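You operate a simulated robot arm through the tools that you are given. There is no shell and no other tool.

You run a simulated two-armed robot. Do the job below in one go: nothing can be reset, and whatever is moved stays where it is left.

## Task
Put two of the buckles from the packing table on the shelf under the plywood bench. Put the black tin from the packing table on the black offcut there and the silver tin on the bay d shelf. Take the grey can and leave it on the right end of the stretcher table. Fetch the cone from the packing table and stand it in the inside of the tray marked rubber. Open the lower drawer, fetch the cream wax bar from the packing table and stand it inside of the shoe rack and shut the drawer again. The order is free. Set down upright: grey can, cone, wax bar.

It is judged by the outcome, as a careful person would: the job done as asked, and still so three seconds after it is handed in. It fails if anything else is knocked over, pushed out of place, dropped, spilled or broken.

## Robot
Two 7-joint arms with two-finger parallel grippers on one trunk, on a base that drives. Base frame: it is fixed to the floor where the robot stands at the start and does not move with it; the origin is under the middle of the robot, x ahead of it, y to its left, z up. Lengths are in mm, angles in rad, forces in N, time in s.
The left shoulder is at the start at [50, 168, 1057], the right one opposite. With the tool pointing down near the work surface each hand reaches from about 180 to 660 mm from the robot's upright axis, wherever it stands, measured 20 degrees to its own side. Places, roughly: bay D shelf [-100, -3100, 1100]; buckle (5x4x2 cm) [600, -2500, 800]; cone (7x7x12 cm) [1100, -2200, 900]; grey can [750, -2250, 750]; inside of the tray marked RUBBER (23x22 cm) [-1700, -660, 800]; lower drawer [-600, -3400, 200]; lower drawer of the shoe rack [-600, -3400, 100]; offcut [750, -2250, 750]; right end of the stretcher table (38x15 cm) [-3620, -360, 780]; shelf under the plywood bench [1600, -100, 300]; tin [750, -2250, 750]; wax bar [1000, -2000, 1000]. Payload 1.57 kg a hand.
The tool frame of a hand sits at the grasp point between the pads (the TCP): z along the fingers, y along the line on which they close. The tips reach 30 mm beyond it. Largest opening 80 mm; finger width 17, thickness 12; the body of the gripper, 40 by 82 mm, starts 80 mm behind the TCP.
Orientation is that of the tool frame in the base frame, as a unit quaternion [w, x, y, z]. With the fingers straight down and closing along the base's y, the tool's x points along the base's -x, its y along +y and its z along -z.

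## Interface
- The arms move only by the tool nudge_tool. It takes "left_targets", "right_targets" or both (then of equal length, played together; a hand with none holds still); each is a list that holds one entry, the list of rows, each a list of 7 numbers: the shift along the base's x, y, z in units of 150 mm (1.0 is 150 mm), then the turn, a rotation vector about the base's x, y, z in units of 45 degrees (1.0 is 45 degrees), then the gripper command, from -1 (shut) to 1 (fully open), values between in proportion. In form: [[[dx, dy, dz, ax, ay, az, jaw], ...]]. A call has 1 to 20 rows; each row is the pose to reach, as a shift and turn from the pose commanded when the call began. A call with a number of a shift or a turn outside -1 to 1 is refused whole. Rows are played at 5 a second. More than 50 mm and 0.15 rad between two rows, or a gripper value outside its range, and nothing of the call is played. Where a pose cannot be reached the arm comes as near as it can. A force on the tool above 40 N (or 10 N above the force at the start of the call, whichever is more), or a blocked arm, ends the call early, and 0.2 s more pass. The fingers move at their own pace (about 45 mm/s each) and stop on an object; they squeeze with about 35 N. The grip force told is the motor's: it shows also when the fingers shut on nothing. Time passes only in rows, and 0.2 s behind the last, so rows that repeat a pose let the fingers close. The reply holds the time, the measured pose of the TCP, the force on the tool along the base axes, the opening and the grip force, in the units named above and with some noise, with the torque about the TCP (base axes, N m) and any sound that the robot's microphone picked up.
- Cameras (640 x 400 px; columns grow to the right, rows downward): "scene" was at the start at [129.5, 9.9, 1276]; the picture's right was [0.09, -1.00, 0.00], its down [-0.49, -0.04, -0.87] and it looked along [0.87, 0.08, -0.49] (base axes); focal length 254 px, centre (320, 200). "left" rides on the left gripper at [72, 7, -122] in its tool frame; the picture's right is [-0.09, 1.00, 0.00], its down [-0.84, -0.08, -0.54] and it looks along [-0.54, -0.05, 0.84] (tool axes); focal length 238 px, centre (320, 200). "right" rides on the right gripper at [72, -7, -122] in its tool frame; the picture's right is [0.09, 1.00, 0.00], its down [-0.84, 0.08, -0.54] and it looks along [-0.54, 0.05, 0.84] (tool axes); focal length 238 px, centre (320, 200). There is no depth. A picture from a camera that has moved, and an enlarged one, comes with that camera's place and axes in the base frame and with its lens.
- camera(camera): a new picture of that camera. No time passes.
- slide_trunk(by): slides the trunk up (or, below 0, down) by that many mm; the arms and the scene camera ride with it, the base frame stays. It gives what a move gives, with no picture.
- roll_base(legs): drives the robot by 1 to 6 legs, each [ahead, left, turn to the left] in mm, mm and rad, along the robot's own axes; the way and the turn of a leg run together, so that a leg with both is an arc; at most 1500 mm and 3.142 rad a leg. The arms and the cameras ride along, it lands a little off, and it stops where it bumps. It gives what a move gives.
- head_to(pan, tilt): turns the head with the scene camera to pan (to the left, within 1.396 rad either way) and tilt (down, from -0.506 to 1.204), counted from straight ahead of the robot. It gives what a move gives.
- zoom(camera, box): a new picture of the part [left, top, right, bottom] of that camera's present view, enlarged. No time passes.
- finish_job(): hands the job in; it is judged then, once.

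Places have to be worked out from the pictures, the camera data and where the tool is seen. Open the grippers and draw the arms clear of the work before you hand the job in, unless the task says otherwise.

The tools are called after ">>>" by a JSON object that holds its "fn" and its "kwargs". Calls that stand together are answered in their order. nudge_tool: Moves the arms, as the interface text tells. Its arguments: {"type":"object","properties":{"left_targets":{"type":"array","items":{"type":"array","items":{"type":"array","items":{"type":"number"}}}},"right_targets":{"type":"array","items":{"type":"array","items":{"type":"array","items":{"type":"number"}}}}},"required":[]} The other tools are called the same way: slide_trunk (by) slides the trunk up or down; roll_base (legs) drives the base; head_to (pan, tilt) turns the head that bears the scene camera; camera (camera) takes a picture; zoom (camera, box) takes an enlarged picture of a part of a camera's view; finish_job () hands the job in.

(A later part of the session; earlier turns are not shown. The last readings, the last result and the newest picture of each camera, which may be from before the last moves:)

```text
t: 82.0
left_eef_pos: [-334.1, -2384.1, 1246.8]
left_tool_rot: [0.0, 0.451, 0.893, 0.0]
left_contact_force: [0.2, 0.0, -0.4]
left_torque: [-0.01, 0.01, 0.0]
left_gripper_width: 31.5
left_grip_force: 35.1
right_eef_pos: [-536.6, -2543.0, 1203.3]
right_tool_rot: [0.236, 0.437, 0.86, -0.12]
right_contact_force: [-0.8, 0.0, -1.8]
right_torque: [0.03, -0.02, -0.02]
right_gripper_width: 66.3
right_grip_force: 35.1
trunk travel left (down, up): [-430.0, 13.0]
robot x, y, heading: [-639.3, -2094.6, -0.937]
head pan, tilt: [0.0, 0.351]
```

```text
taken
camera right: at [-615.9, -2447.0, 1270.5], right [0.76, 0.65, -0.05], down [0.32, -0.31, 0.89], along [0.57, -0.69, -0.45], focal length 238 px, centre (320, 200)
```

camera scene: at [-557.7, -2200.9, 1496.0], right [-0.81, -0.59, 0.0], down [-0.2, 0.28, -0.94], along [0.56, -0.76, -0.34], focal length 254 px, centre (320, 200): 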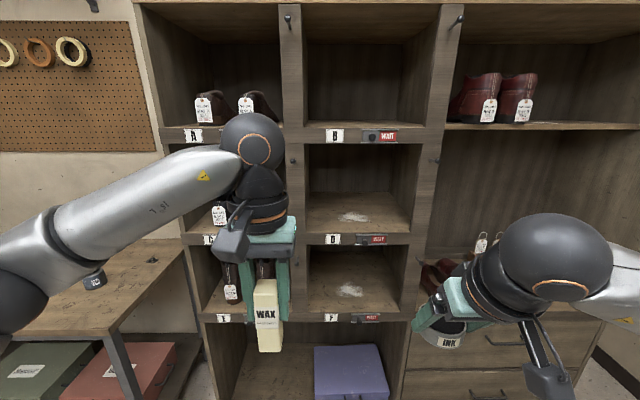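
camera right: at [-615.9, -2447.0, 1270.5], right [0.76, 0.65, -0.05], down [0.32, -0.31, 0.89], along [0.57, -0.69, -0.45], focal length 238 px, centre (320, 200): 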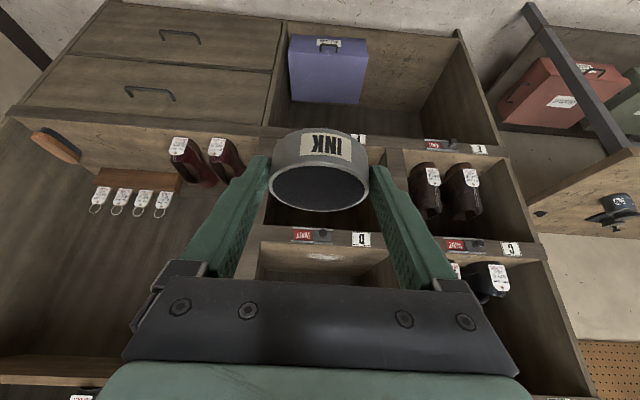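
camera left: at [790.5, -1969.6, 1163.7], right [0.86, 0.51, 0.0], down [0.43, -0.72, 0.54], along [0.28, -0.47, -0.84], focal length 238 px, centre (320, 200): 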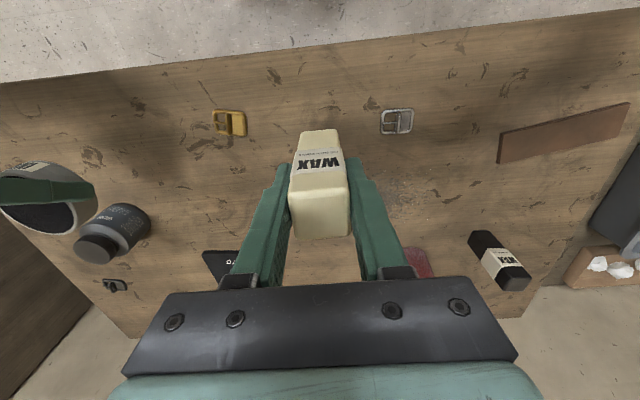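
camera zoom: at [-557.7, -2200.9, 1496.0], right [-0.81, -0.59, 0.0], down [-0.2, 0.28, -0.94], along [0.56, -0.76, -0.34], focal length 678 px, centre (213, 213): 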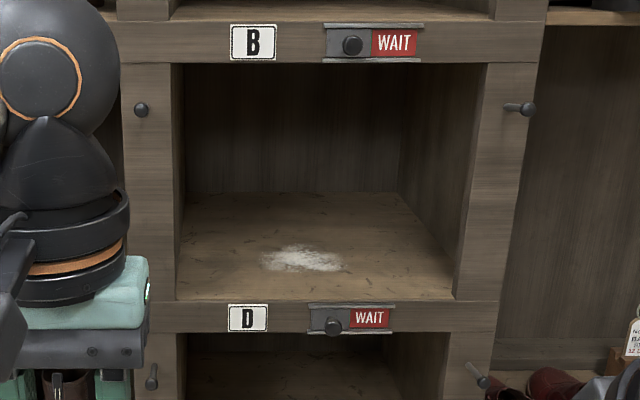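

Triangulation: bay D floor z ≈ 1103, opening 345 wide centred 127 mm right of my axis, front 890 mm ahead, top rail underside z ≈ 1395. I drive 320 mm ahead and then line up the right hand in front of the opening.

>>> {"fn": "roll_base", "kwargs": {"legs": [[320, 0, 0]]}}

>>> {"fn": "nudge_tool", "kwargs": {"right_targets": [[[0.1, 0.07, -0.08, 0, 0, 0, -1], [0.2, 0.145, -0.16, 0, 0, 0, -1], [0.301, 0.221, -0.24, 0, 0, 0, -1], [0.301, 0.221, -0.34, 0, 0, 0, -1], [0.301, 0.221, -0.34, 0, 0, 0, -1]]]}}

>>> {"fn": "camera", "kwargs": {"camera": "scene"}}

>>> {"fn": "camera", "kwargs": {"camera": "right"}}

```text
t: 84.1
left_eef_pos: [-145.4, -2642.9, 1246.7]
left_tool_rot: [0.0, 0.452, 0.892, 0.0]
left_contact_force: [0.6, 0.0, -0.4]
left_torque: [0.02, -0.03, 0.0]
left_gripper_width: 31.1
left_grip_force: 35.1
right_eef_pos: [-350.5, -2800.0, 1202.4]
right_tool_rot: [0.235, 0.437, 0.86, -0.119]
right_contact_force: [-0.2, -0.7, -2.4]
right_torque: [0.02, 0.01, -0.02]
right_gripper_width: 66.3
right_grip_force: 34.8
trunk travel left (down, up): [-430.0, 13.0]
robot x, y, heading: [-447.7, -2352.2, -0.942]
head pan, tilt: [0.0, 0.351]
```

```text
t: 85.3
left_eef_pos: [-145.3, -2642.1, 1247.7]
left_tool_rot: [0.001, 0.452, 0.892, 0.001]
left_contact_force: [0.3, 0.0, -0.4]
left_torque: [-0.02, 0.0, -0.02]
left_gripper_width: 31.4
left_grip_force: 34.9
right_eef_pos: [-304.8, -2765.5, 1150.7]
right_tool_rot: [0.236, 0.436, 0.86, -0.118]
right_contact_force: [-0.3, 0.5, -1.4]
right_torque: [0.01, 0.03, -0.01]
right_gripper_width: 66.4
right_grip_force: 35.3
trunk travel left (down, up): [-430.0, 13.0]
robot x, y, heading: [-448.9, -2351.8, -0.938]
head pan, tilt: [0.0, 0.351]
```

```text
taken
camera scene: at [-369.2, -2457.6, 1496.0], right [-0.81, -0.59, 0.0], down [-0.2, 0.28, -0.94], along [0.56, -0.76, -0.34], focal length 254 px, centre (320, 200)
```

scene: 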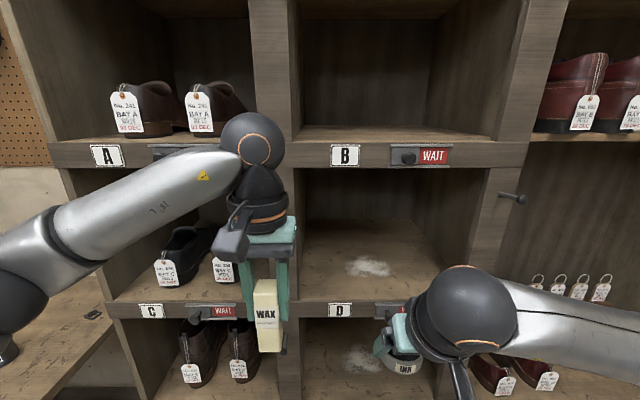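

```text
taken
camera right: at [-382.7, -2670.1, 1218.9], right [0.76, 0.65, -0.05], down [0.32, -0.31, 0.89], along [0.57, -0.69, -0.45], focal length 238 px, centre (320, 200)
```

right: 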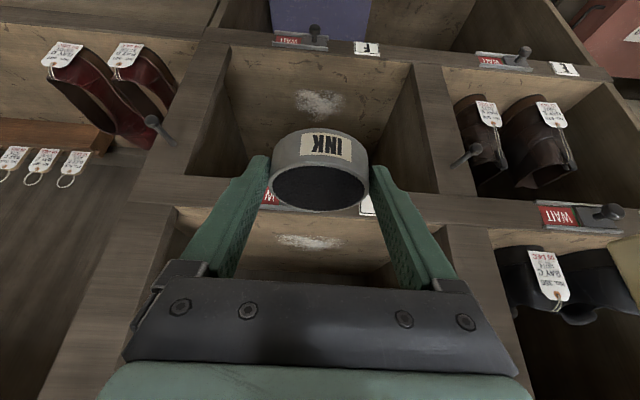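

The hand is lined up at TCP z 1151, the tin's bottom about 12 mm above the sill. I advance 120 mm and check.

>>> {"fn": "nudge_tool", "kwargs": {"right_targets": [[[0.079, -0.1075, 0, 0, 0, 0, -1], [0.158, -0.215, 0, 0, 0, 0, -1], [0.237, -0.3225, 0, 0, 0, 0, -1], [0.316, -0.43, 0, 0, 0, 0, -1], [0.395, -0.5375, 0, 0, 0, 0, -1], [0.473, -0.645, 0, 0, 0, 0, -1], [0.473, -0.645, 0, 0, 0, 0, -1]]]}}

>>> {"fn": "camera", "kwargs": {"camera": "scene"}}

>>> {"fn": "camera", "kwargs": {"camera": "right"}}

```text
t: 86.9
left_eef_pos: [-145.6, -2639.7, 1246.8]
left_tool_rot: [0.0, 0.451, 0.892, 0.0]
left_contact_force: [-1.0, 0.4, -0.9]
left_torque: [0.0, 0.01, 0.0]
left_gripper_width: 31.4
left_grip_force: 34.8
right_eef_pos: [-234.9, -2864.1, 1151.7]
right_tool_rot: [0.236, 0.436, 0.86, -0.119]
right_contact_force: [0.0, -0.5, -2.0]
right_torque: [0.01, 0.02, 0.02]
right_gripper_width: 66.5
right_grip_force: 34.4
trunk travel left (down, up): [-430.0, 13.0]
robot x, y, heading: [-449.9, -2351.9, -0.939]
head pan, tilt: [0.0, 0.351]
```

```text
taken
camera scene: at [-369.5, -2457.7, 1496.1], right [-0.81, -0.59, 0.0], down [-0.2, 0.28, -0.94], along [0.56, -0.76, -0.34], focal length 254 px, centre (320, 200)
```

scene: 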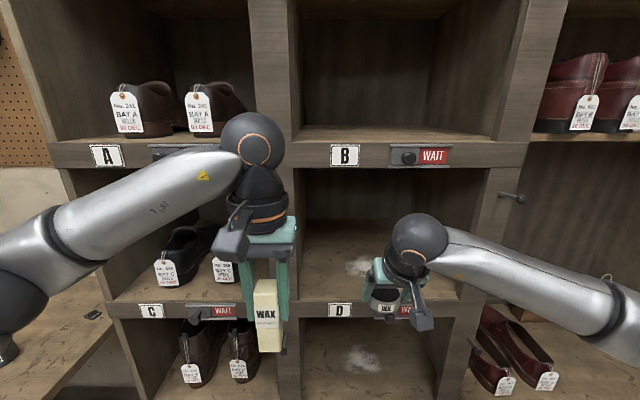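

```text
taken
camera right: at [-312.0, -2767.9, 1219.4], right [0.76, 0.65, -0.05], down [0.32, -0.31, 0.89], along [0.57, -0.69, -0.45], focal length 238 px, centre (320, 200)
```

right: 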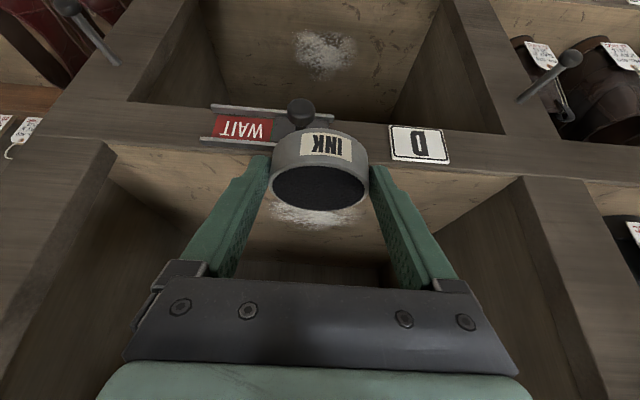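

The tin's leading edge passed the sill without contact; the wrist stays below the upper rail. I advance the remaining 92 mm.

>>> {"fn": "nudge_tool", "kwargs": {"right_targets": [[[0.079, -0.1075, 0, 0, 0, 0, -1], [0.158, -0.215, 0, 0, 0, 0, -1], [0.237, -0.3225, 0, 0, 0, 0, -1], [0.316, -0.43, 0, 0, 0, 0, -1], [0.362, -0.495, 0, 0, 0, 0, -1], [0.362, -0.495, 0, 0, 0, 0, -1]]]}}

>>> {"fn": "camera", "kwargs": {"camera": "scene"}}

>>> {"fn": "camera", "kwargs": {"camera": "right"}}

```text
t: 88.3
left_eef_pos: [-147.5, -2640.8, 1246.5]
left_tool_rot: [0.0, 0.452, 0.892, 0.0]
left_contact_force: [0.8, 0.1, -1.0]
left_torque: [-0.03, 0.0, 0.02]
left_gripper_width: 31.5
left_grip_force: 35.1
right_eef_pos: [-179.0, -2937.7, 1151.7]
right_tool_rot: [0.237, 0.435, 0.86, -0.118]
right_contact_force: [0.5, -0.7, -1.5]
right_torque: [0.02, 0.04, 0.02]
right_gripper_width: 66.3
right_grip_force: 35.3
trunk travel left (down, up): [-430.0, 13.0]
robot x, y, heading: [-450.4, -2355.4, -0.938]
head pan, tilt: [0.0, 0.351]
```

```text
taken
camera scene: at [-369.4, -2457.8, 1496.0], right [-0.81, -0.59, 0.0], down [-0.2, 0.28, -0.94], along [0.56, -0.76, -0.34], focal length 254 px, centre (320, 200)
```

scene: 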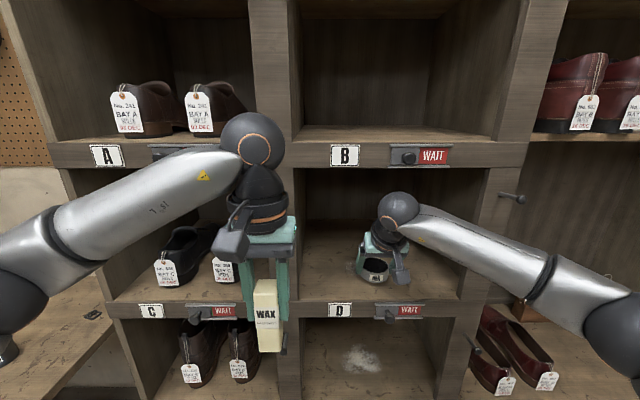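

```text
taken
camera right: at [-257.1, -2842.5, 1219.2], right [0.76, 0.65, -0.04], down [0.32, -0.31, 0.89], along [0.57, -0.69, -0.45], focal length 238 px, centre (320, 200)
```

right: 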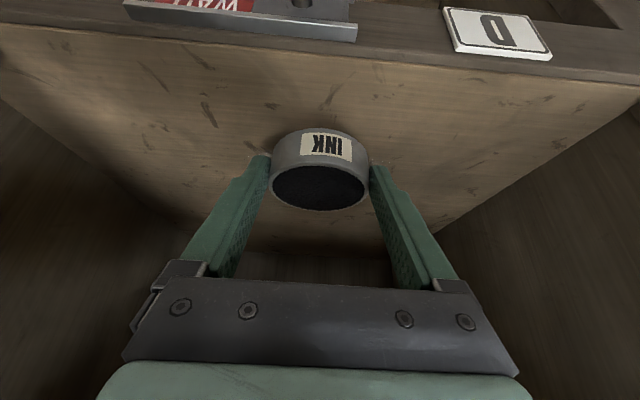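

The tin is inside bay D. I lower it in small steps onto the shelf.

>>> {"fn": "nudge_tool", "kwargs": {"right_targets": [[[0, 0, -0.03, 0, 0, 0, -1], [0, 0, -0.055, 0, 0, 0, -1], [0, 0, -0.07, 0, 0, 0, -1], [0, 0, -0.08, 0, 0, 0, -1]]]}}

>>> {"fn": "camera", "kwargs": {"camera": "right"}}

```text
t: 89.3
left_eef_pos: [-146.1, -2641.3, 1246.5]
left_tool_rot: [-0.001, 0.452, 0.892, 0.0]
left_contact_force: [-0.5, -0.3, -1.4]
left_torque: [0.03, 0.0, -0.02]
left_gripper_width: 31.7
left_grip_force: 35.1
right_eef_pos: [-178.6, -2938.3, 1139.5]
right_tool_rot: [0.237, 0.436, 0.86, -0.119]
right_contact_force: [-0.3, 0.1, -1.1]
right_torque: [0.0, 0.03, 0.03]
right_gripper_width: 66.1
right_grip_force: 35.4
trunk travel left (down, up): [-430.0, 13.0]
robot x, y, heading: [-444.5, -2348.8, -0.943]
head pan, tilt: [0.0, 0.351]
```

```text
taken
camera right: at [-257.0, -2841.7, 1207.1], right [0.76, 0.65, -0.04], down [0.32, -0.31, 0.89], along [0.57, -0.69, -0.45], focal length 238 px, centre (320, 200)
```

right: 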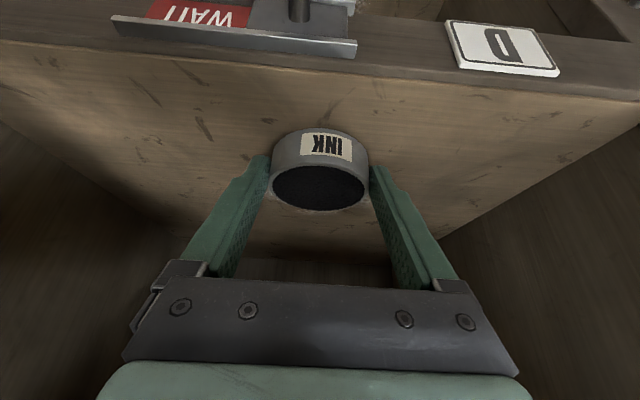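

Still weight on the gripper (about 1.1 N), so I go down further by millimetres.

>>> {"fn": "nudge_tool", "kwargs": {"right_targets": [[[0, 0, -0.01, 0, 0, 0, -1], [0, 0, -0.02, 0, 0, 0, -1]]]}}

>>> {"fn": "nudge_tool", "kwargs": {"right_targets": [[[0, 0, -0.01, 0, 0, 0, -1], [0, 0, -0.02, 0, 0, 0, -1]]]}}

```text
t: 89.9
left_eef_pos: [-144.7, -2642.2, 1246.4]
left_tool_rot: [0.0, 0.451, 0.892, 0.0]
left_contact_force: [0.4, 0.3, -0.5]
left_torque: [0.02, 0.0, -0.02]
left_gripper_width: 31.4
left_grip_force: 35.1
right_eef_pos: [-180.1, -2937.7, 1136.3]
right_tool_rot: [0.237, 0.435, 0.86, -0.119]
right_contact_force: [0.0, -0.2, -1.1]
right_torque: [0.05, 0.02, -0.02]
right_gripper_width: 66.3
right_grip_force: 35.2
trunk travel left (down, up): [-430.0, 13.0]
robot x, y, heading: [-446.4, -2351.2, -0.94]
head pan, tilt: [0.0, 0.351]
```

```text
t: 90.5
left_eef_pos: [-146.2, -2641.3, 1246.6]
left_tool_rot: [0.0, 0.452, 0.892, 0.0]
left_contact_force: [0.9, -0.2, -0.6]
left_torque: [-0.02, 0.03, -0.01]
left_gripper_width: 31.4
left_grip_force: 35.3
right_eef_pos: [-178.9, -2937.0, 1135.6]
right_tool_rot: [0.237, 0.436, 0.86, -0.119]
right_contact_force: [-0.4, -0.2, 2.5]
right_torque: [-0.1, 0.08, -0.01]
right_gripper_width: 66.4
right_grip_force: 35.0
trunk travel left (down, up): [-430.0, 13.0]
robot x, y, heading: [-448.5, -2349.5, -0.939]
head pan, tilt: [0.0, 0.351]
```

Contact is now felt (+2.5 N): the tin stands on the shelf. I open, lift 5 mm, and withdraw straight backwards.

>>> {"fn": "nudge_tool", "kwargs": {"right_targets": [[[0, 0, 0, 0, 0, 0, 0.8], [0, 0, 0, 0, 0, 0, 1], [0, 0, 0, 0, 0, 0, 1], [0, 0, 0.035, 0, 0, 0, 1], [-0.04, 0.05, 0.05, 0, 0, 0, 1], [-0.12, 0.16, 0.06, 0, 0, 0, 1], [-0.2, 0.27, 0.07, 0, 0, 0, 1]]]}}

>>> {"fn": "camera", "kwargs": {"camera": "right"}}

>>> {"fn": "camera", "kwargs": {"camera": "scene"}}

```text
t: 92.1
left_eef_pos: [-146.2, -2641.3, 1247.5]
left_tool_rot: [0.0, 0.452, 0.892, 0.0]
left_contact_force: [-0.6, -0.4, -0.1]
left_torque: [-0.02, -0.01, -0.01]
left_gripper_width: 31.1
left_grip_force: 35.6
right_eef_pos: [-209.4, -2897.3, 1144.3]
right_tool_rot: [0.237, 0.435, 0.86, -0.119]
right_contact_force: [0.9, 0.4, -0.2]
right_torque: [0.0, 0.0, 0.04]
right_gripper_width: 80.2
right_grip_force: 0.0
trunk travel left (down, up): [-430.0, 13.0]
robot x, y, heading: [-446.0, -2348.4, -0.943]
head pan, tilt: [0.0, 0.351]
```

```text
taken
camera right: at [-287.8, -2801.3, 1211.9], right [0.76, 0.65, -0.04], down [0.32, -0.31, 0.89], along [0.57, -0.69, -0.45], focal length 238 px, centre (320, 200)
```

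right: 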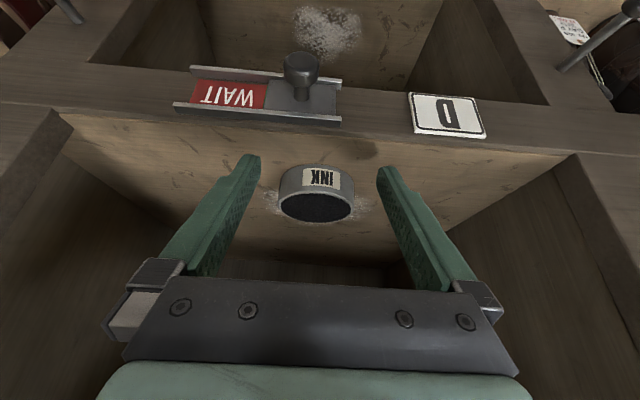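

```text
taken
camera scene: at [-369.7, -2457.5, 1496.1], right [-0.81, -0.59, 0.0], down [-0.2, 0.28, -0.94], along [0.56, -0.76, -0.34], focal length 254 px, centre (320, 200)
```

scene: 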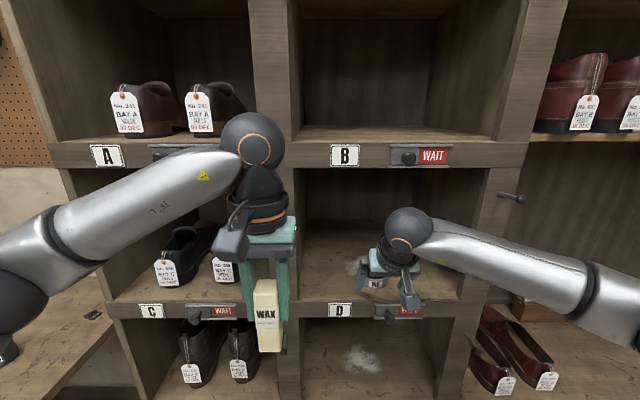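

The tin stands in bay D near the chalk spot. I withdraw the right hand fully and see the result.

>>> {"fn": "nudge_tool", "kwargs": {"right_targets": [[[-0.12, 0.165, 0, 0, 0, 0, 1], [-0.28, 0.38, 0.02, 0, 0, 0, 1], [-0.45, 0.61, 0.04, 0, 0, 0, 1], [-0.63, 0.86, 0.06, 0, 0, 0, 1]]]}}

>>> {"fn": "camera", "kwargs": {"camera": "scene"}}

```text
t: 93.1
left_eef_pos: [-146.9, -2641.1, 1246.2]
left_tool_rot: [0.001, 0.452, 0.892, -0.001]
left_contact_force: [-0.7, 1.1, -1.3]
left_torque: [-0.02, -0.02, -0.01]
left_gripper_width: 31.4
left_grip_force: 34.6
right_eef_pos: [-304.6, -2769.0, 1152.5]
right_tool_rot: [0.237, 0.437, 0.859, -0.12]
right_contact_force: [0.0, -0.2, -0.5]
right_torque: [-0.01, 0.02, 0.0]
right_gripper_width: 80.1
right_grip_force: 0.1
trunk travel left (down, up): [-430.0, 13.0]
robot x, y, heading: [-446.7, -2349.7, -0.937]
head pan, tilt: [0.0, 0.351]
```

```text
taken
camera scene: at [-369.8, -2457.2, 1496.1], right [-0.81, -0.59, 0.0], down [-0.2, 0.28, -0.94], along [0.56, -0.76, -0.34], focal length 254 px, centre (320, 200)
```

scene: 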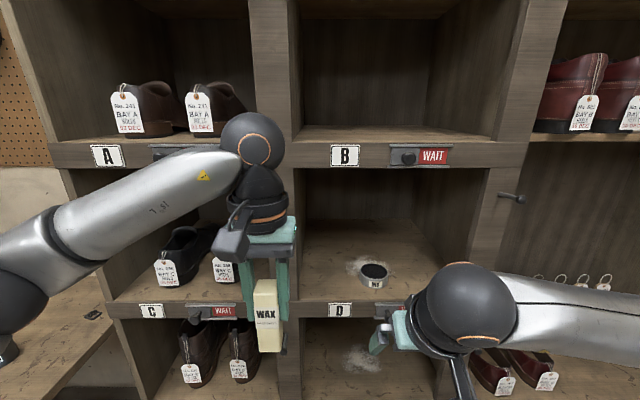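

Silver tin done. I back off, shift right to face the drawer column, lower the trunk and look at the drawers.

>>> {"fn": "roll_base", "kwargs": {"legs": [[-400, 0, 0], [0, -550, 0]]}}

>>> {"fn": "slide_trunk", "kwargs": {"by": -205}}

>>> {"fn": "head_to", "kwargs": {"pan": 0.0, "tilt": 0.75}}

>>> {"fn": "camera", "kwargs": {"camera": "scene"}}

```text
t: 100.6
left_eef_pos: [-827.3, -2640.1, 1246.0]
left_tool_rot: [0.001, 0.451, 0.892, 0.0]
left_contact_force: [1.2, 0.4, -1.0]
left_torque: [0.02, 0.02, -0.02]
left_gripper_width: 31.7
left_grip_force: 34.8
right_eef_pos: [-984.7, -2768.1, 1153.4]
right_tool_rot: [0.237, 0.436, 0.86, -0.118]
right_contact_force: [1.2, -0.1, 0.4]
right_torque: [0.01, 0.0, 0.01]
right_gripper_width: 79.8
right_grip_force: 0.0
trunk travel left (down, up): [-430.0, 13.0]
robot x, y, heading: [-1125.9, -2350.6, -0.94]
head pan, tilt: [0.0, 0.351]
```

```text
t: 102.8
left_eef_pos: [-825.4, -2640.6, 1042.7]
left_tool_rot: [0.001, 0.452, 0.892, -0.001]
left_contact_force: [-0.6, 1.2, -0.4]
left_torque: [0.02, -0.01, -0.02]
left_gripper_width: 31.5
left_grip_force: 35.0
right_eef_pos: [-985.1, -2768.0, 947.1]
right_tool_rot: [0.236, 0.436, 0.86, -0.119]
right_contact_force: [-0.2, 0.0, -0.3]
right_torque: [0.02, 0.01, -0.01]
right_gripper_width: 80.0
right_grip_force: 0.2
trunk travel left (down, up): [-225.0, 218.0]
robot x, y, heading: [-1129.2, -2350.9, -0.941]
head pan, tilt: [0.0, 0.351]
```

```text
t: 103.6
left_eef_pos: [-827.2, -2639.7, 1042.9]
left_tool_rot: [0.0, 0.452, 0.892, -0.001]
left_contact_force: [0.2, 0.2, -0.9]
left_torque: [-0.02, 0.02, -0.01]
left_gripper_width: 31.7
left_grip_force: 35.8
right_eef_pos: [-983.8, -2767.3, 948.9]
right_tool_rot: [0.236, 0.436, 0.86, -0.119]
right_contact_force: [-0.2, -0.1, 0.7]
right_torque: [0.04, -0.01, 0.01]
right_gripper_width: 80.1
right_grip_force: 0.0
trunk travel left (down, up): [-225.0, 218.0]
robot x, y, heading: [-1125.2, -2352.5, -0.938]
head pan, tilt: [0.0, 0.75]
```

```text
taken
camera scene: at [-1056.4, -2448.4, 1255.5], right [-0.81, -0.59, 0.0], down [-0.4, 0.55, -0.73], along [0.43, -0.59, -0.68], focal length 254 px, centre (320, 200)
```

scene: 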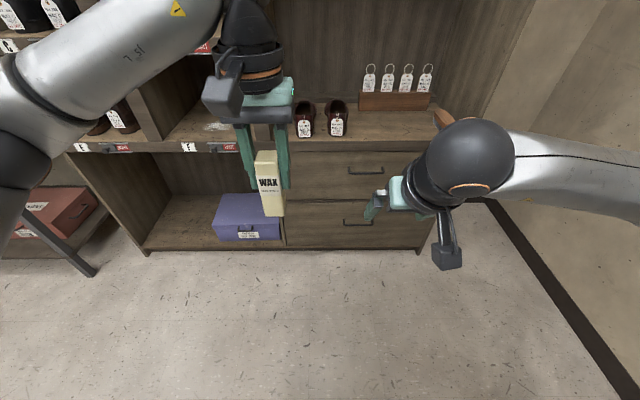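

I zoom on the drawers for handle geometry.

>>> {"fn": "zoom", "kwargs": {"camera": "scene", "box": [270, 130, 450, 260]}}

>>> {"fn": "head_to", "kwargs": {"pan": 0.0, "tilt": 0.45}}

>>> {"fn": "zoom", "kwargs": {"camera": "scene", "box": [250, 200, 450, 350]}}

>>> {"fn": "camera", "kwargs": {"camera": "right"}}

```text
3.08 times, centred on (360, 195) of scene
camera zoom: at [-1056.4, -2448.4, 1255.5], right [-0.81, -0.59, 0.0], down [-0.4, 0.55, -0.73], along [0.43, -0.59, -0.68], focal length 783 px, centre (197, 215)
```

zoom: 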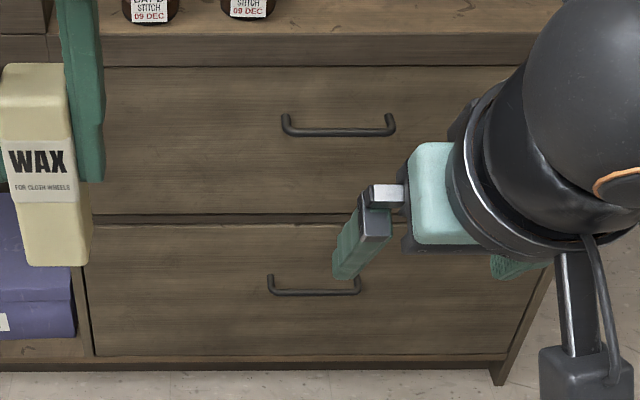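

```text
t: 104.4
left_eef_pos: [-827.1, -2640.9, 1042.7]
left_tool_rot: [0.001, 0.452, 0.892, 0.0]
left_contact_force: [0.1, 0.3, -1.6]
left_torque: [-0.03, -0.01, 0.02]
left_gripper_width: 31.7
left_grip_force: 35.3
right_eef_pos: [-983.7, -2767.5, 948.7]
right_tool_rot: [0.237, 0.436, 0.86, -0.119]
right_contact_force: [-0.3, 0.3, -0.2]
right_torque: [-0.03, 0.01, -0.01]
right_gripper_width: 80.0
right_grip_force: 0.1
trunk travel left (down, up): [-225.0, 218.0]
robot x, y, heading: [-1128.6, -2356.4, -0.938]
head pan, tilt: [0.0, 0.45]
```

```text
2.67 times, centred on (350, 275) of scene
camera zoom: at [-1051.0, -2455.7, 1281.8], right [-0.81, -0.59, 0.0], down [-0.26, 0.35, -0.9], along [0.53, -0.73, -0.44], focal length 678 px, centre (240, 0)
```

zoom: 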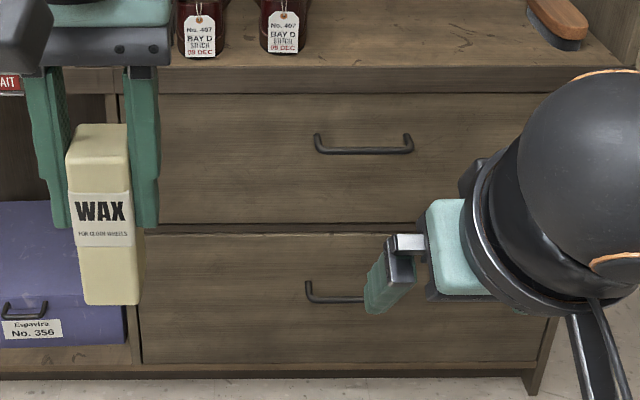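

```text
taken
camera right: at [-1062.4, -2671.7, 1016.0], right [0.76, 0.65, -0.05], down [0.32, -0.31, 0.89], along [0.57, -0.69, -0.45], focal length 238 px, centre (320, 200)
```

right: 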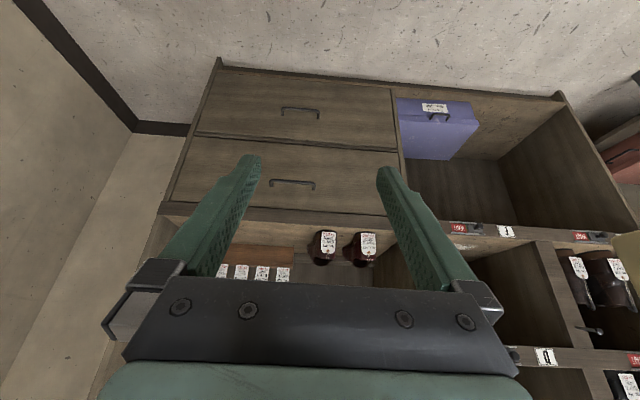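

Two views from nearly the same point triangulate badly, so I lower the trunk by 210 mm (needed anyway for the low drawer) and look again.

>>> {"fn": "slide_trunk", "kwargs": {"by": -210}}

>>> {"fn": "zoom", "kwargs": {"camera": "scene", "box": [250, 130, 490, 280]}}

>>> {"fn": "camera", "kwargs": {"camera": "scene"}}

```text
t: 106.7
left_eef_pos: [-826.3, -2640.8, 833.6]
left_tool_rot: [0.002, 0.452, 0.892, -0.001]
left_contact_force: [0.4, -0.3, -0.9]
left_torque: [0.0, 0.01, 0.0]
left_gripper_width: 31.4
left_grip_force: 35.2
right_eef_pos: [-984.6, -2767.3, 738.6]
right_tool_rot: [0.236, 0.437, 0.86, -0.119]
right_contact_force: [0.4, -0.3, -0.3]
right_torque: [-0.03, 0.01, 0.01]
right_gripper_width: 80.2
right_grip_force: 0.1
trunk travel left (down, up): [-15.0, 428.0]
robot x, y, heading: [-1127.9, -2351.3, -0.94]
head pan, tilt: [0.0, 0.45]
```

```text
2.67 times, centred on (370, 205) of scene
camera zoom: at [-1051.1, -2455.6, 1071.9], right [-0.81, -0.59, 0.0], down [-0.26, 0.35, -0.9], along [0.53, -0.73, -0.44], focal length 678 px, centre (187, 187)
```

zoom: 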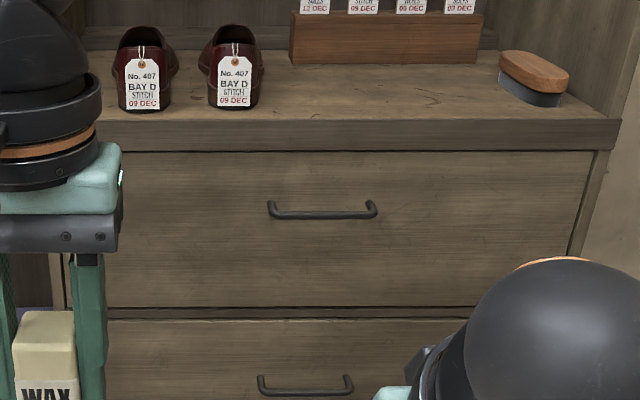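

```text
taken
camera scene: at [-1051.1, -2455.6, 1071.9], right [-0.81, -0.59, 0.0], down [-0.26, 0.35, -0.9], along [0.53, -0.73, -0.44], focal length 254 px, centre (320, 200)
```

scene: 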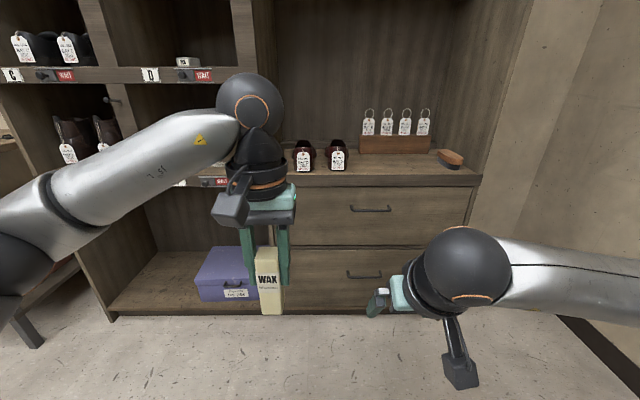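

Triangulated: lower handle bar at about z 302, 963 mm ahead, 190 mm right; drawer front spans z 89–421. I look down to find out how far my own base protrudes.

>>> {"fn": "head_to", "kwargs": {"pan": 0.0, "tilt": 1.2}}

>>> {"fn": "camera", "kwargs": {"camera": "scene"}}

```text
t: 107.8
left_eef_pos: [-827.3, -2641.2, 832.1]
left_tool_rot: [0.001, 0.452, 0.892, 0.0]
left_contact_force: [0.6, 0.5, -1.0]
left_torque: [0.0, 0.03, 0.0]
left_gripper_width: 31.5
left_grip_force: 35.7
right_eef_pos: [-984.9, -2768.2, 738.7]
right_tool_rot: [0.236, 0.436, 0.86, -0.12]
right_contact_force: [0.3, 0.3, 0.7]
right_torque: [0.01, 0.01, -0.01]
right_gripper_width: 80.0
right_grip_force: 0.1
trunk travel left (down, up): [-15.0, 428.0]
robot x, y, heading: [-1130.1, -2353.4, -0.939]
head pan, tilt: [0.0, 1.201]
```

```text
taken
camera scene: at [-1072.3, -2426.7, 1013.7], right [-0.81, -0.59, 0.0], down [-0.55, 0.75, -0.36], along [0.21, -0.29, -0.93], focal length 254 px, centre (320, 200)
```

scene: 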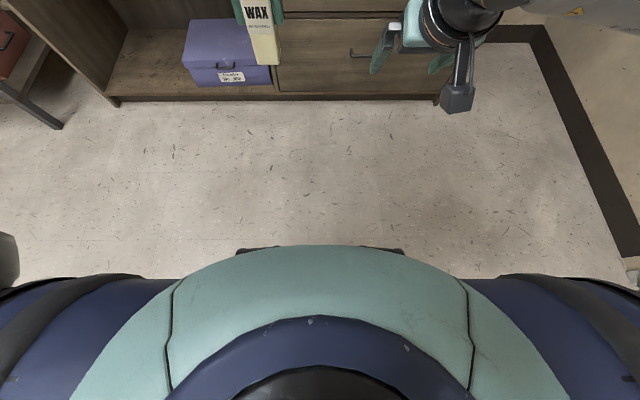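

The base reaches at most about 280 mm ahead, good. I drive 430 mm ahead so the handle comes to about 530 mm, then bring the right hand down and tilt it toward horizontal.

>>> {"fn": "roll_base", "kwargs": {"legs": [[430, 0, 0]]}}

>>> {"fn": "nudge_tool", "kwargs": {"right_targets": [[[-0.05, -0.04, -0.15, -0.132, -0.097, 0, 0], [-0.1, -0.08, -0.3, -0.265, -0.194, 0, 0], [-0.15, -0.11, -0.45, -0.397, -0.291, 0, 0], [-0.2, -0.15, -0.6, -0.53, -0.388, 0, 0], [-0.25, -0.18, -0.75, -0.66, -0.485, 0, 0], [-0.3, -0.22, -0.9, -0.794, -0.582, 0, 0], [-0.3, -0.22, -0.95, -0.794, -0.582, 0, 0]]]}}

>>> {"fn": "head_to", "kwargs": {"pan": -0.2, "tilt": 0.9}}

>>> {"fn": "camera", "kwargs": {"camera": "scene"}}

>>> {"fn": "camera", "kwargs": {"camera": "right"}}

```text
t: 110.4
left_eef_pos: [-569.7, -2990.8, 830.6]
left_tool_rot: [0.001, 0.452, 0.892, -0.001]
left_contact_force: [1.3, 0.3, 0.1]
left_torque: [-0.01, 0.01, 0.01]
left_gripper_width: 31.4
left_grip_force: 34.5
right_eef_pos: [-726.8, -3116.4, 739.8]
right_tool_rot: [0.237, 0.435, 0.86, -0.119]
right_contact_force: [-0.4, 0.4, -0.1]
right_torque: [0.01, 0.05, -0.01]
right_gripper_width: 80.1
right_grip_force: 0.1
trunk travel left (down, up): [-15.0, 428.0]
robot x, y, heading: [-870.4, -2702.9, -0.938]
head pan, tilt: [0.0, 1.201]
```

```text
t: 112.0
left_eef_pos: [-569.7, -2990.8, 832.1]
left_tool_rot: [0.001, 0.452, 0.892, 0.0]
left_contact_force: [0.2, 0.3, -0.7]
left_torque: [0.03, 0.0, 0.0]
left_gripper_width: 31.7
left_grip_force: 34.7
right_eef_pos: [-753.8, -3139.0, 659.8]
right_tool_rot: [0.423, 0.398, 0.786, -0.214]
right_contact_force: [-0.4, -0.4, 0.0]
right_torque: [0.01, 0.0, -0.02]
right_gripper_width: 39.9
right_grip_force: 0.0
right hand out of reach, approached as far as the arm can: row 4, 5, 6, 7
trunk travel left (down, up): [-15.0, 428.0]
robot x, y, heading: [-874.3, -2704.8, -0.934]
head pan, tilt: [0.0, 1.201]
```

```text
t: 112.8
left_eef_pos: [-569.0, -2989.4, 832.3]
left_tool_rot: [0.001, 0.452, 0.892, 0.0]
left_contact_force: [-0.2, 0.4, -0.5]
left_torque: [-0.01, 0.01, 0.03]
left_gripper_width: 31.5
left_grip_force: 35.0
right_eef_pos: [-752.7, -3136.9, 659.7]
right_tool_rot: [0.423, 0.397, 0.786, -0.213]
right_contact_force: [-0.4, -0.7, 0.1]
right_torque: [0.01, -0.03, 0.02]
right_gripper_width: 40.0
right_grip_force: 0.1
trunk travel left (down, up): [-15.0, 428.0]
robot x, y, heading: [-874.3, -2703.5, -0.937]
head pan, tilt: [-0.201, 0.901]
```

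```text
taken
camera scene: at [-816.7, -2800.2, 1033.5], right [-0.91, -0.42, 0.0], down [-0.33, 0.71, -0.62], along [0.26, -0.56, -0.78], focal length 254 px, centre (320, 200)
```

scene: 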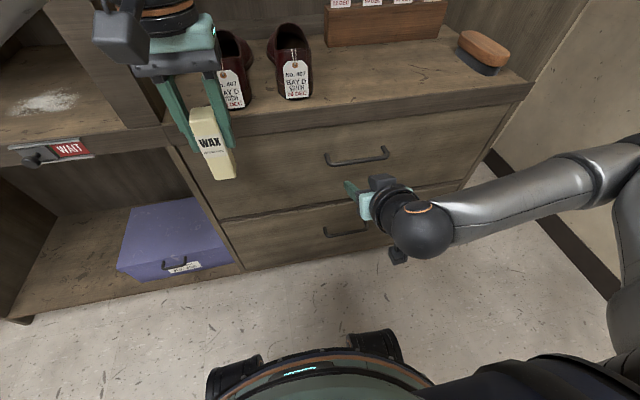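

```text
taken
camera right: at [-842.0, -3027.7, 666.8], right [0.77, 0.63, -0.08], down [0.07, 0.04, 1.0], along [0.63, -0.77, -0.01], focal length 238 px, centre (320, 200)
```

right: 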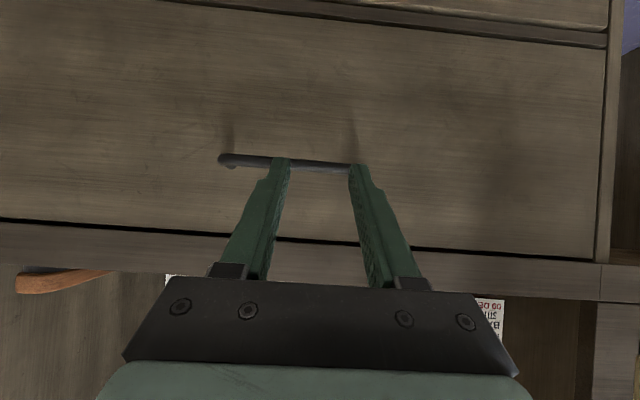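

The arm cannot hold that steep tilt so low. I reduce the tilt again to about 30° and lower the hand instead.

>>> {"fn": "nudge_tool", "kwargs": {"right_targets": [[[0, 0, 0, 0.132, 0.097, 0, 0], [0, 0, 0, 0.265, 0.194, 0, 0], [0, 0, 0, 0.397, 0.291, 0, 0], [0, 0, 0, 0.53, 0.388, 0, 0], [0, 0, 0, 0.66, 0.485, 0, 0], [0, 0, 0, 0.794, 0.582, 0, 0], [0, 0, 0, 0.794, 0.582, 0, 0]]]}}

>>> {"fn": "nudge_tool", "kwargs": {"right_targets": [[[0, 0, -0.25, 0, 0, 0, 0], [0, 0, -0.5, 0, 0, 0, 0], [0, 0, -0.75, 0, 0, 0, 0], [0, 0, -0.95, 0, 0, 0, 0], [0, 0, -0.95, 0, 0, 0, 0]]]}}

>>> {"fn": "camera", "kwargs": {"camera": "scene"}}

>>> {"fn": "camera", "kwargs": {"camera": "right"}}

```text
t: 114.4
left_eef_pos: [-570.0, -2991.9, 831.6]
left_tool_rot: [0.001, 0.452, 0.892, 0.0]
left_contact_force: [0.0, -0.2, -1.3]
left_torque: [-0.02, -0.01, 0.0]
left_gripper_width: 31.3
left_grip_force: 35.5
right_eef_pos: [-753.2, -3137.9, 659.2]
right_tool_rot: [0.095, 0.449, 0.887, -0.048]
right_contact_force: [0.3, -0.3, 0.3]
right_torque: [-0.02, 0.01, 0.0]
right_gripper_width: 39.8
right_grip_force: 0.0
trunk travel left (down, up): [-15.0, 428.0]
robot x, y, heading: [-873.8, -2698.4, -0.937]
head pan, tilt: [-0.201, 0.901]
```

```text
t: 115.6
left_eef_pos: [-568.4, -2990.8, 832.5]
left_tool_rot: [0.001, 0.453, 0.892, 0.0]
left_contact_force: [0.8, 0.1, -0.3]
left_torque: [-0.02, 0.0, 0.02]
left_gripper_width: 31.5
left_grip_force: 35.1
right_eef_pos: [-752.9, -3138.4, 517.6]
right_tool_rot: [0.095, 0.449, 0.887, -0.047]
right_contact_force: [0.8, -0.1, 0.0]
right_torque: [0.0, 0.02, 0.01]
right_gripper_width: 40.0
right_grip_force: 0.1
trunk travel left (down, up): [-15.0, 428.0]
robot x, y, heading: [-872.7, -2705.0, -0.939]
head pan, tilt: [-0.201, 0.901]
```

```text
taken
camera scene: at [-816.7, -2800.3, 1033.5], right [-0.91, -0.42, 0.0], down [-0.33, 0.71, -0.62], along [0.26, -0.56, -0.78], focal length 254 px, centre (320, 200)
```

scene: 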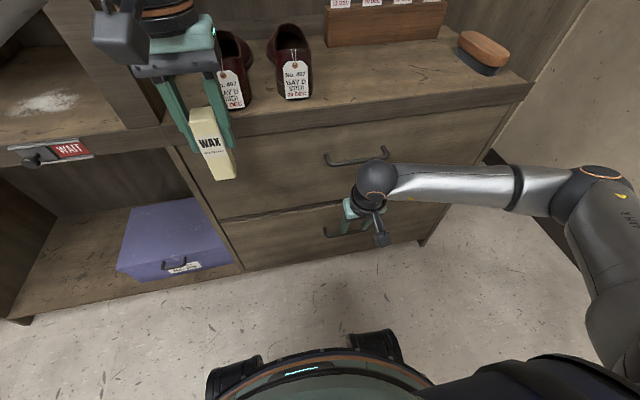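

```text
taken
camera right: at [-814.9, -3065.6, 621.1], right [0.75, 0.66, -0.02], down [0.48, -0.52, 0.71], along [0.46, -0.54, -0.71], focal length 238 px, centre (320, 200)
```

right: 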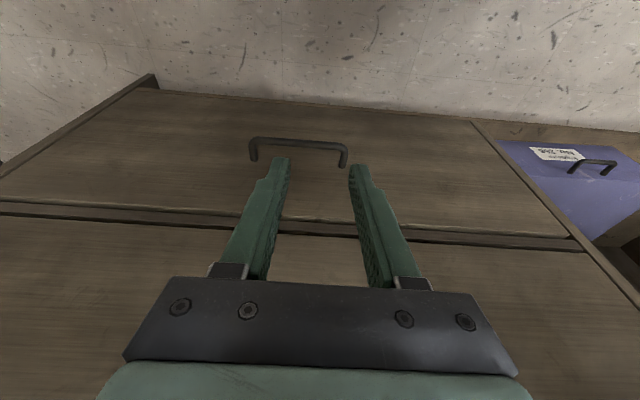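

The hand is at z 518 above the handle; the handle bar fixes at about f 525, z 302, with 34 mm standoff and 150 mm width. I roll the hand 90° so the fingers close across the bar.

>>> {"fn": "nudge_tool", "kwargs": {"right_targets": [[[0, 0, 0, 0.021, -0.028, -0.163, 0], [0, 0, 0, 0.042, -0.057, -0.326, 0], [0, 0, 0, 0.0625, -0.085, -0.489, 0], [0, 0, 0, 0.083, -0.113, -0.651, 0], [0, 0, 0, 0.104, -0.142, -0.814, 0], [0, 0, 0, 0.125, -0.17, -0.977, 0]]]}}

>>> {"fn": "nudge_tool", "kwargs": {"right_targets": [[[0, 0, 0, 0.021, -0.028, -0.163, 0], [0, 0, 0, 0.042, -0.057, -0.326, 0], [0, 0, 0, 0.0625, -0.085, -0.489, 0], [0, 0, 0, 0.083, -0.113, -0.651, 0], [0, 0, 0, 0.104, -0.142, -0.814, 0], [0, 0, 0, 0.125, -0.17, -0.977, 0]]]}}

>>> {"fn": "camera", "kwargs": {"camera": "right"}}

>>> {"fn": "camera", "kwargs": {"camera": "scene"}}

```text
t: 117.0
left_eef_pos: [-569.5, -2990.5, 831.2]
left_tool_rot: [0.001, 0.452, 0.892, 0.0]
left_contact_force: [-0.1, -0.3, -1.1]
left_torque: [0.04, -0.01, 0.02]
left_gripper_width: 31.4
left_grip_force: 35.4
right_eef_pos: [-754.1, -3137.3, 517.2]
right_tool_rot: [0.107, 0.755, 0.647, -0.008]
right_contact_force: [0.4, 0.5, -0.8]
right_torque: [-0.01, -0.01, 0.01]
right_gripper_width: 40.2
right_grip_force: 0.1
trunk travel left (down, up): [-15.0, 428.0]
robot x, y, heading: [-871.0, -2700.8, -0.938]
head pan, tilt: [-0.201, 0.901]
```

```text
t: 118.4
left_eef_pos: [-570.5, -2990.7, 832.1]
left_tool_rot: [0.001, 0.452, 0.892, -0.001]
left_contact_force: [0.2, 0.2, -1.2]
left_torque: [0.01, 0.02, -0.04]
left_gripper_width: 31.4
left_grip_force: 34.9
right_eef_pos: [-752.3, -3137.8, 517.3]
right_tool_rot: [0.102, 0.945, 0.308, 0.031]
right_contact_force: [0.2, -0.1, -0.5]
right_torque: [0.0, -0.02, 0.0]
right_gripper_width: 40.0
right_grip_force: 0.0
trunk travel left (down, up): [-15.0, 428.0]
robot x, y, heading: [-870.7, -2698.2, -0.938]
head pan, tilt: [-0.201, 0.901]
```

```text
taken
camera right: at [-713.1, -3069.6, 634.4], right [0.65, -0.73, 0.21], down [-0.7, -0.46, 0.55], along [-0.3, -0.5, -0.81], focal length 238 px, centre (320, 200)
```

right: 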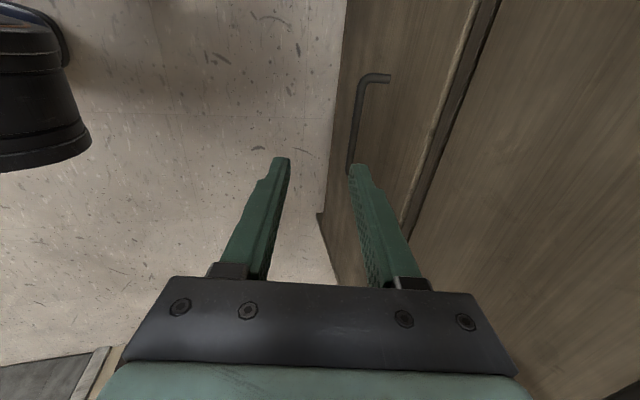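

```text
taken
camera scene: at [-816.7, -2800.3, 1033.5], right [-0.91, -0.42, 0.0], down [-0.33, 0.71, -0.62], along [0.26, -0.56, -0.78], focal length 254 px, centre (320, 200)
```

scene: 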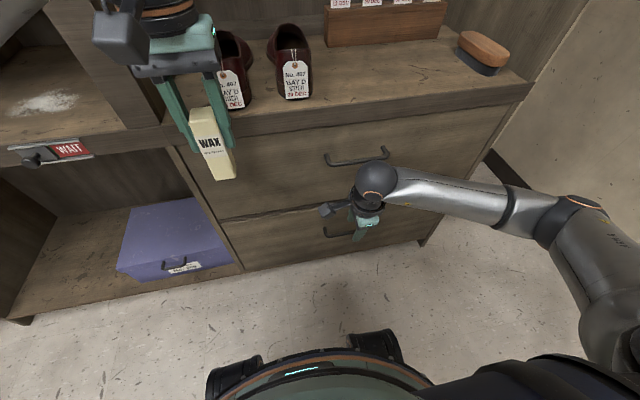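

The roll worked and the camera now looks along the handle. I descend 140 mm in front of the drawer with fingers at 32 mm opening, then check alignment with the bar.

>>> {"fn": "nudge_tool", "kwargs": {"right_targets": [[[-0.03, -0.02, -0.25, 0, 0, 0, -0.2], [-0.07, -0.05, -0.5, 0, 0, 0, -0.2], [-0.1, -0.075, -0.75, 0, 0, 0, -0.2], [-0.135, -0.099, -0.933, 0, 0, 0, -0.2], [-0.135, -0.099, -0.933, 0, 0, 0, -0.2]]]}}

>>> {"fn": "camera", "kwargs": {"camera": "right"}}

>>> {"fn": "camera", "kwargs": {"camera": "scene"}}

```text
t: 119.6
left_eef_pos: [-569.6, -2991.0, 832.8]
left_tool_rot: [0.001, 0.451, 0.892, 0.0]
left_contact_force: [-0.7, 0.2, -0.9]
left_torque: [-0.06, 0.02, 0.0]
left_gripper_width: 31.4
left_grip_force: 34.8
right_eef_pos: [-774.0, -3153.5, 375.9]
right_tool_rot: [0.103, 0.945, 0.31, 0.033]
right_contact_force: [0.0, 0.6, 0.6]
right_torque: [0.01, -0.04, 0.01]
right_gripper_width: 32.0
right_grip_force: 0.1
trunk travel left (down, up): [-15.0, 428.0]
robot x, y, heading: [-869.6, -2697.3, -0.939]
head pan, tilt: [-0.201, 0.901]
```

```text
taken
camera right: at [-733.9, -3084.2, 494.1], right [0.65, -0.73, 0.21], down [-0.7, -0.46, 0.55], along [-0.3, -0.5, -0.81], focal length 238 px, centre (320, 200)
```

right: 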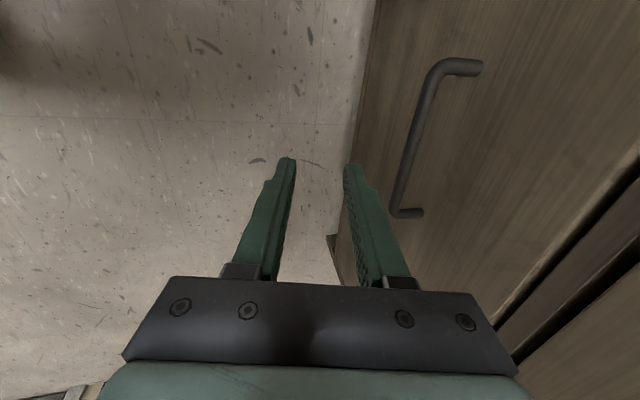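

```text
taken
camera scene: at [-816.7, -2800.3, 1033.5], right [-0.91, -0.42, 0.0], down [-0.33, 0.71, -0.62], along [0.26, -0.56, -0.78], focal length 254 px, centre (320, 200)
```

scene: 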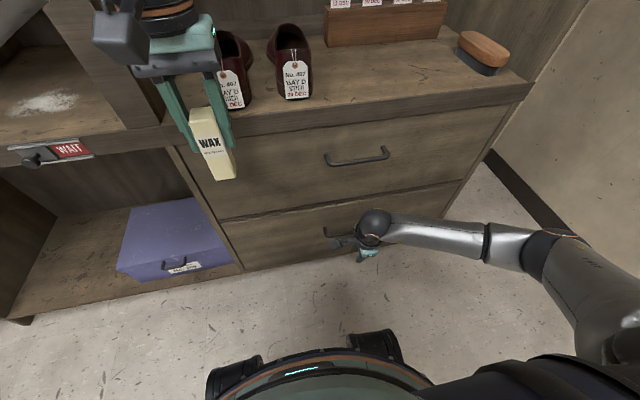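

The bar lies at z 302, about 107 mm ahead of the tool axis, exactly in line. I move to z 352 and advance 101 mm so the fingers are above the bar, then check.

>>> {"fn": "nudge_tool", "kwargs": {"right_targets": [[[0.0, 0.0, -0.1, 0, 0, 0, -0.2], [0.1, -0.136, -0.14, 0, 0, 0, -0.2], [0.2, -0.273, -0.14, 0, 0, 0, -0.2], [0.3, -0.41, -0.14, 0, 0, 0, -0.2], [0.4, -0.546, -0.14, 0, 0, 0, -0.2], [0.4, -0.546, -0.14, 0, 0, 0, -0.2]]]}}

>>> {"fn": "camera", "kwargs": {"camera": "right"}}

```text
t: 121.0
left_eef_pos: [-570.7, -2990.4, 832.1]
left_tool_rot: [0.001, 0.451, 0.892, 0.0]
left_contact_force: [-0.3, 1.2, -0.7]
left_torque: [0.0, 0.02, -0.05]
left_gripper_width: 31.4
left_grip_force: 35.5
right_eef_pos: [-712.8, -3234.2, 354.5]
right_tool_rot: [0.101, 0.945, 0.31, 0.033]
right_contact_force: [-3.8, 3.1, 3.6]
right_torque: [-0.01, -0.04, 0.05]
right_gripper_width: 28.9
right_grip_force: 0.1
trunk travel left (down, up): [-15.0, 428.0]
robot x, y, heading: [-872.7, -2701.7, -0.938]
head pan, tilt: [-0.201, 0.901]
```

```text
taken
camera right: at [-673.4, -3166.8, 473.3], right [0.65, -0.73, 0.21], down [-0.7, -0.46, 0.55], along [-0.3, -0.5, -0.81], focal length 238 px, centre (320, 200)
```

right: 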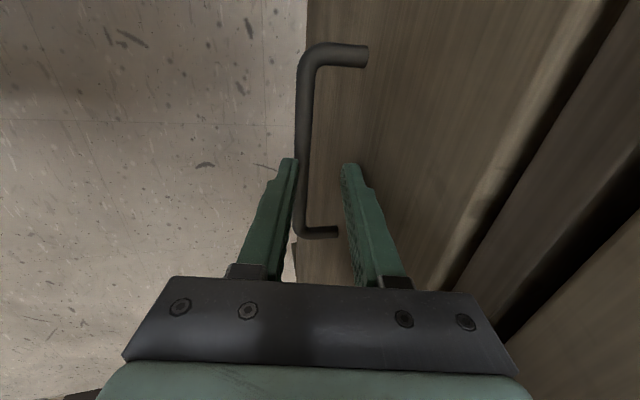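

The front fingertip lightly touches the drawer face (face at f0≈2218, bar at ≈2184). I back off 8 mm and then lower over the bar.

>>> {"fn": "nudge_tool", "kwargs": {"right_targets": [[[-0.03, 0.041, 0, 0, 0, 0, -0.25], [-0.03, 0.041, 0, 0, 0, 0, -0.25], [-0.03, 0.041, -0.08, 0, 0, 0, -0.25], [-0.03, 0.041, -0.16, 0, 0, 0, -0.25], [-0.03, 0.041, -0.21, 0, 0, 0, -0.25], [-0.03, 0.041, -0.21, 0, 0, 0, -0.25]]]}}

>>> {"fn": "camera", "kwargs": {"camera": "right"}}

>>> {"fn": "zoom", "kwargs": {"camera": "scene", "box": [300, 180, 420, 280]}}

```text
t: 122.4
left_eef_pos: [-569.5, -2990.4, 831.9]
left_tool_rot: [0.0, 0.452, 0.892, -0.001]
left_contact_force: [0.2, 0.0, -1.0]
left_torque: [-0.01, 0.02, -0.01]
left_gripper_width: 31.3
left_grip_force: 35.3
right_eef_pos: [-718.1, -3228.5, 325.2]
right_tool_rot: [0.101, 0.945, 0.309, 0.032]
right_contact_force: [-0.2, -0.5, -0.4]
right_torque: [-0.01, 0.0, 0.01]
right_gripper_width: 30.1
right_grip_force: 0.1
trunk travel left (down, up): [-15.0, 428.0]
robot x, y, heading: [-869.4, -2700.8, -0.937]
head pan, tilt: [-0.201, 0.901]
```

```text
taken
camera right: at [-678.3, -3160.7, 441.8], right [0.65, -0.73, 0.21], down [-0.7, -0.46, 0.55], along [-0.3, -0.5, -0.81], focal length 238 px, centre (320, 200)
```

right: 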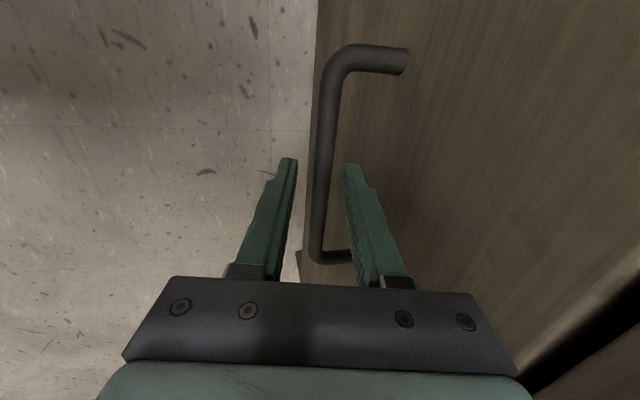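

```text
4.00 times, centred on (360, 230) of scene
camera zoom: at [-816.7, -2800.3, 1033.5], right [-0.91, -0.42, 0.0], down [-0.33, 0.71, -0.62], along [0.26, -0.56, -0.78], focal length 1017 px, centre (160, 80)
```

zoom: 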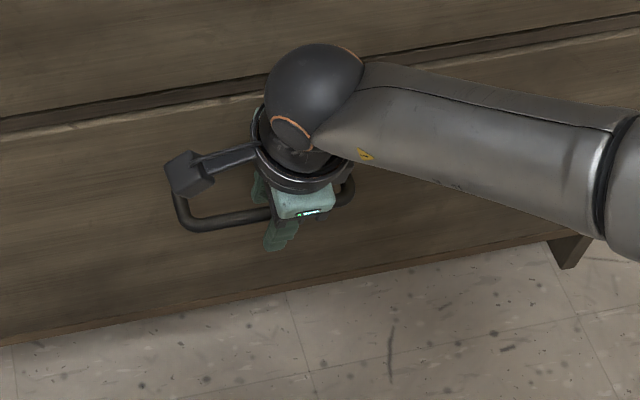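

The bar sits between the fingers, unobstructed. I close on it.

>>> {"fn": "nudge_tool", "kwargs": {"right_targets": [[[0, 0, 0, 0, 0, 0, -0.6], [0, 0, 0, 0, 0, 0, -1], [0, 0, 0, 0, 0, 0, -1], [0, 0, 0, 0, 0, 0, -1]]]}}

>>> {"fn": "camera", "kwargs": {"camera": "right"}}

```text
t: 123.4
left_eef_pos: [-569.3, -2989.5, 832.5]
left_tool_rot: [0.0, 0.451, 0.892, 0.0]
left_contact_force: [-0.2, -0.4, -0.8]
left_torque: [0.0, 0.01, -0.03]
left_gripper_width: 31.4
left_grip_force: 35.4
right_eef_pos: [-717.3, -3229.8, 325.3]
right_tool_rot: [0.103, 0.945, 0.31, 0.032]
right_contact_force: [1.9, 0.4, 0.7]
right_torque: [-0.04, 0.05, -0.15]
right_gripper_width: 11.7
right_grip_force: 28.8
trunk travel left (down, up): [-15.0, 428.0]
robot x, y, heading: [-870.5, -2702.4, -0.938]
head pan, tilt: [-0.201, 0.901]
```

```text
taken
camera right: at [-678.1, -3160.9, 442.4], right [0.65, -0.73, 0.21], down [-0.7, -0.46, 0.55], along [-0.3, -0.5, -0.81], focal length 238 px, centre (320, 200)
```

right: 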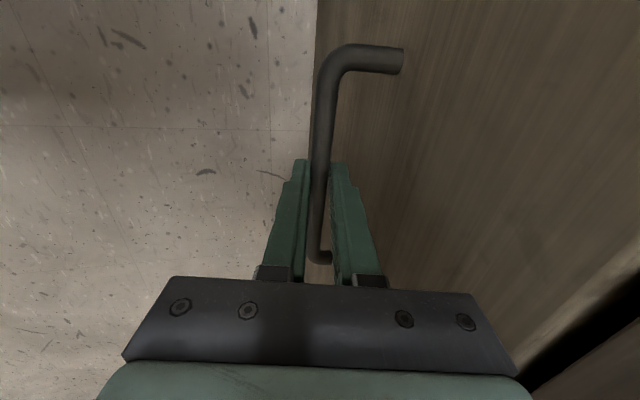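

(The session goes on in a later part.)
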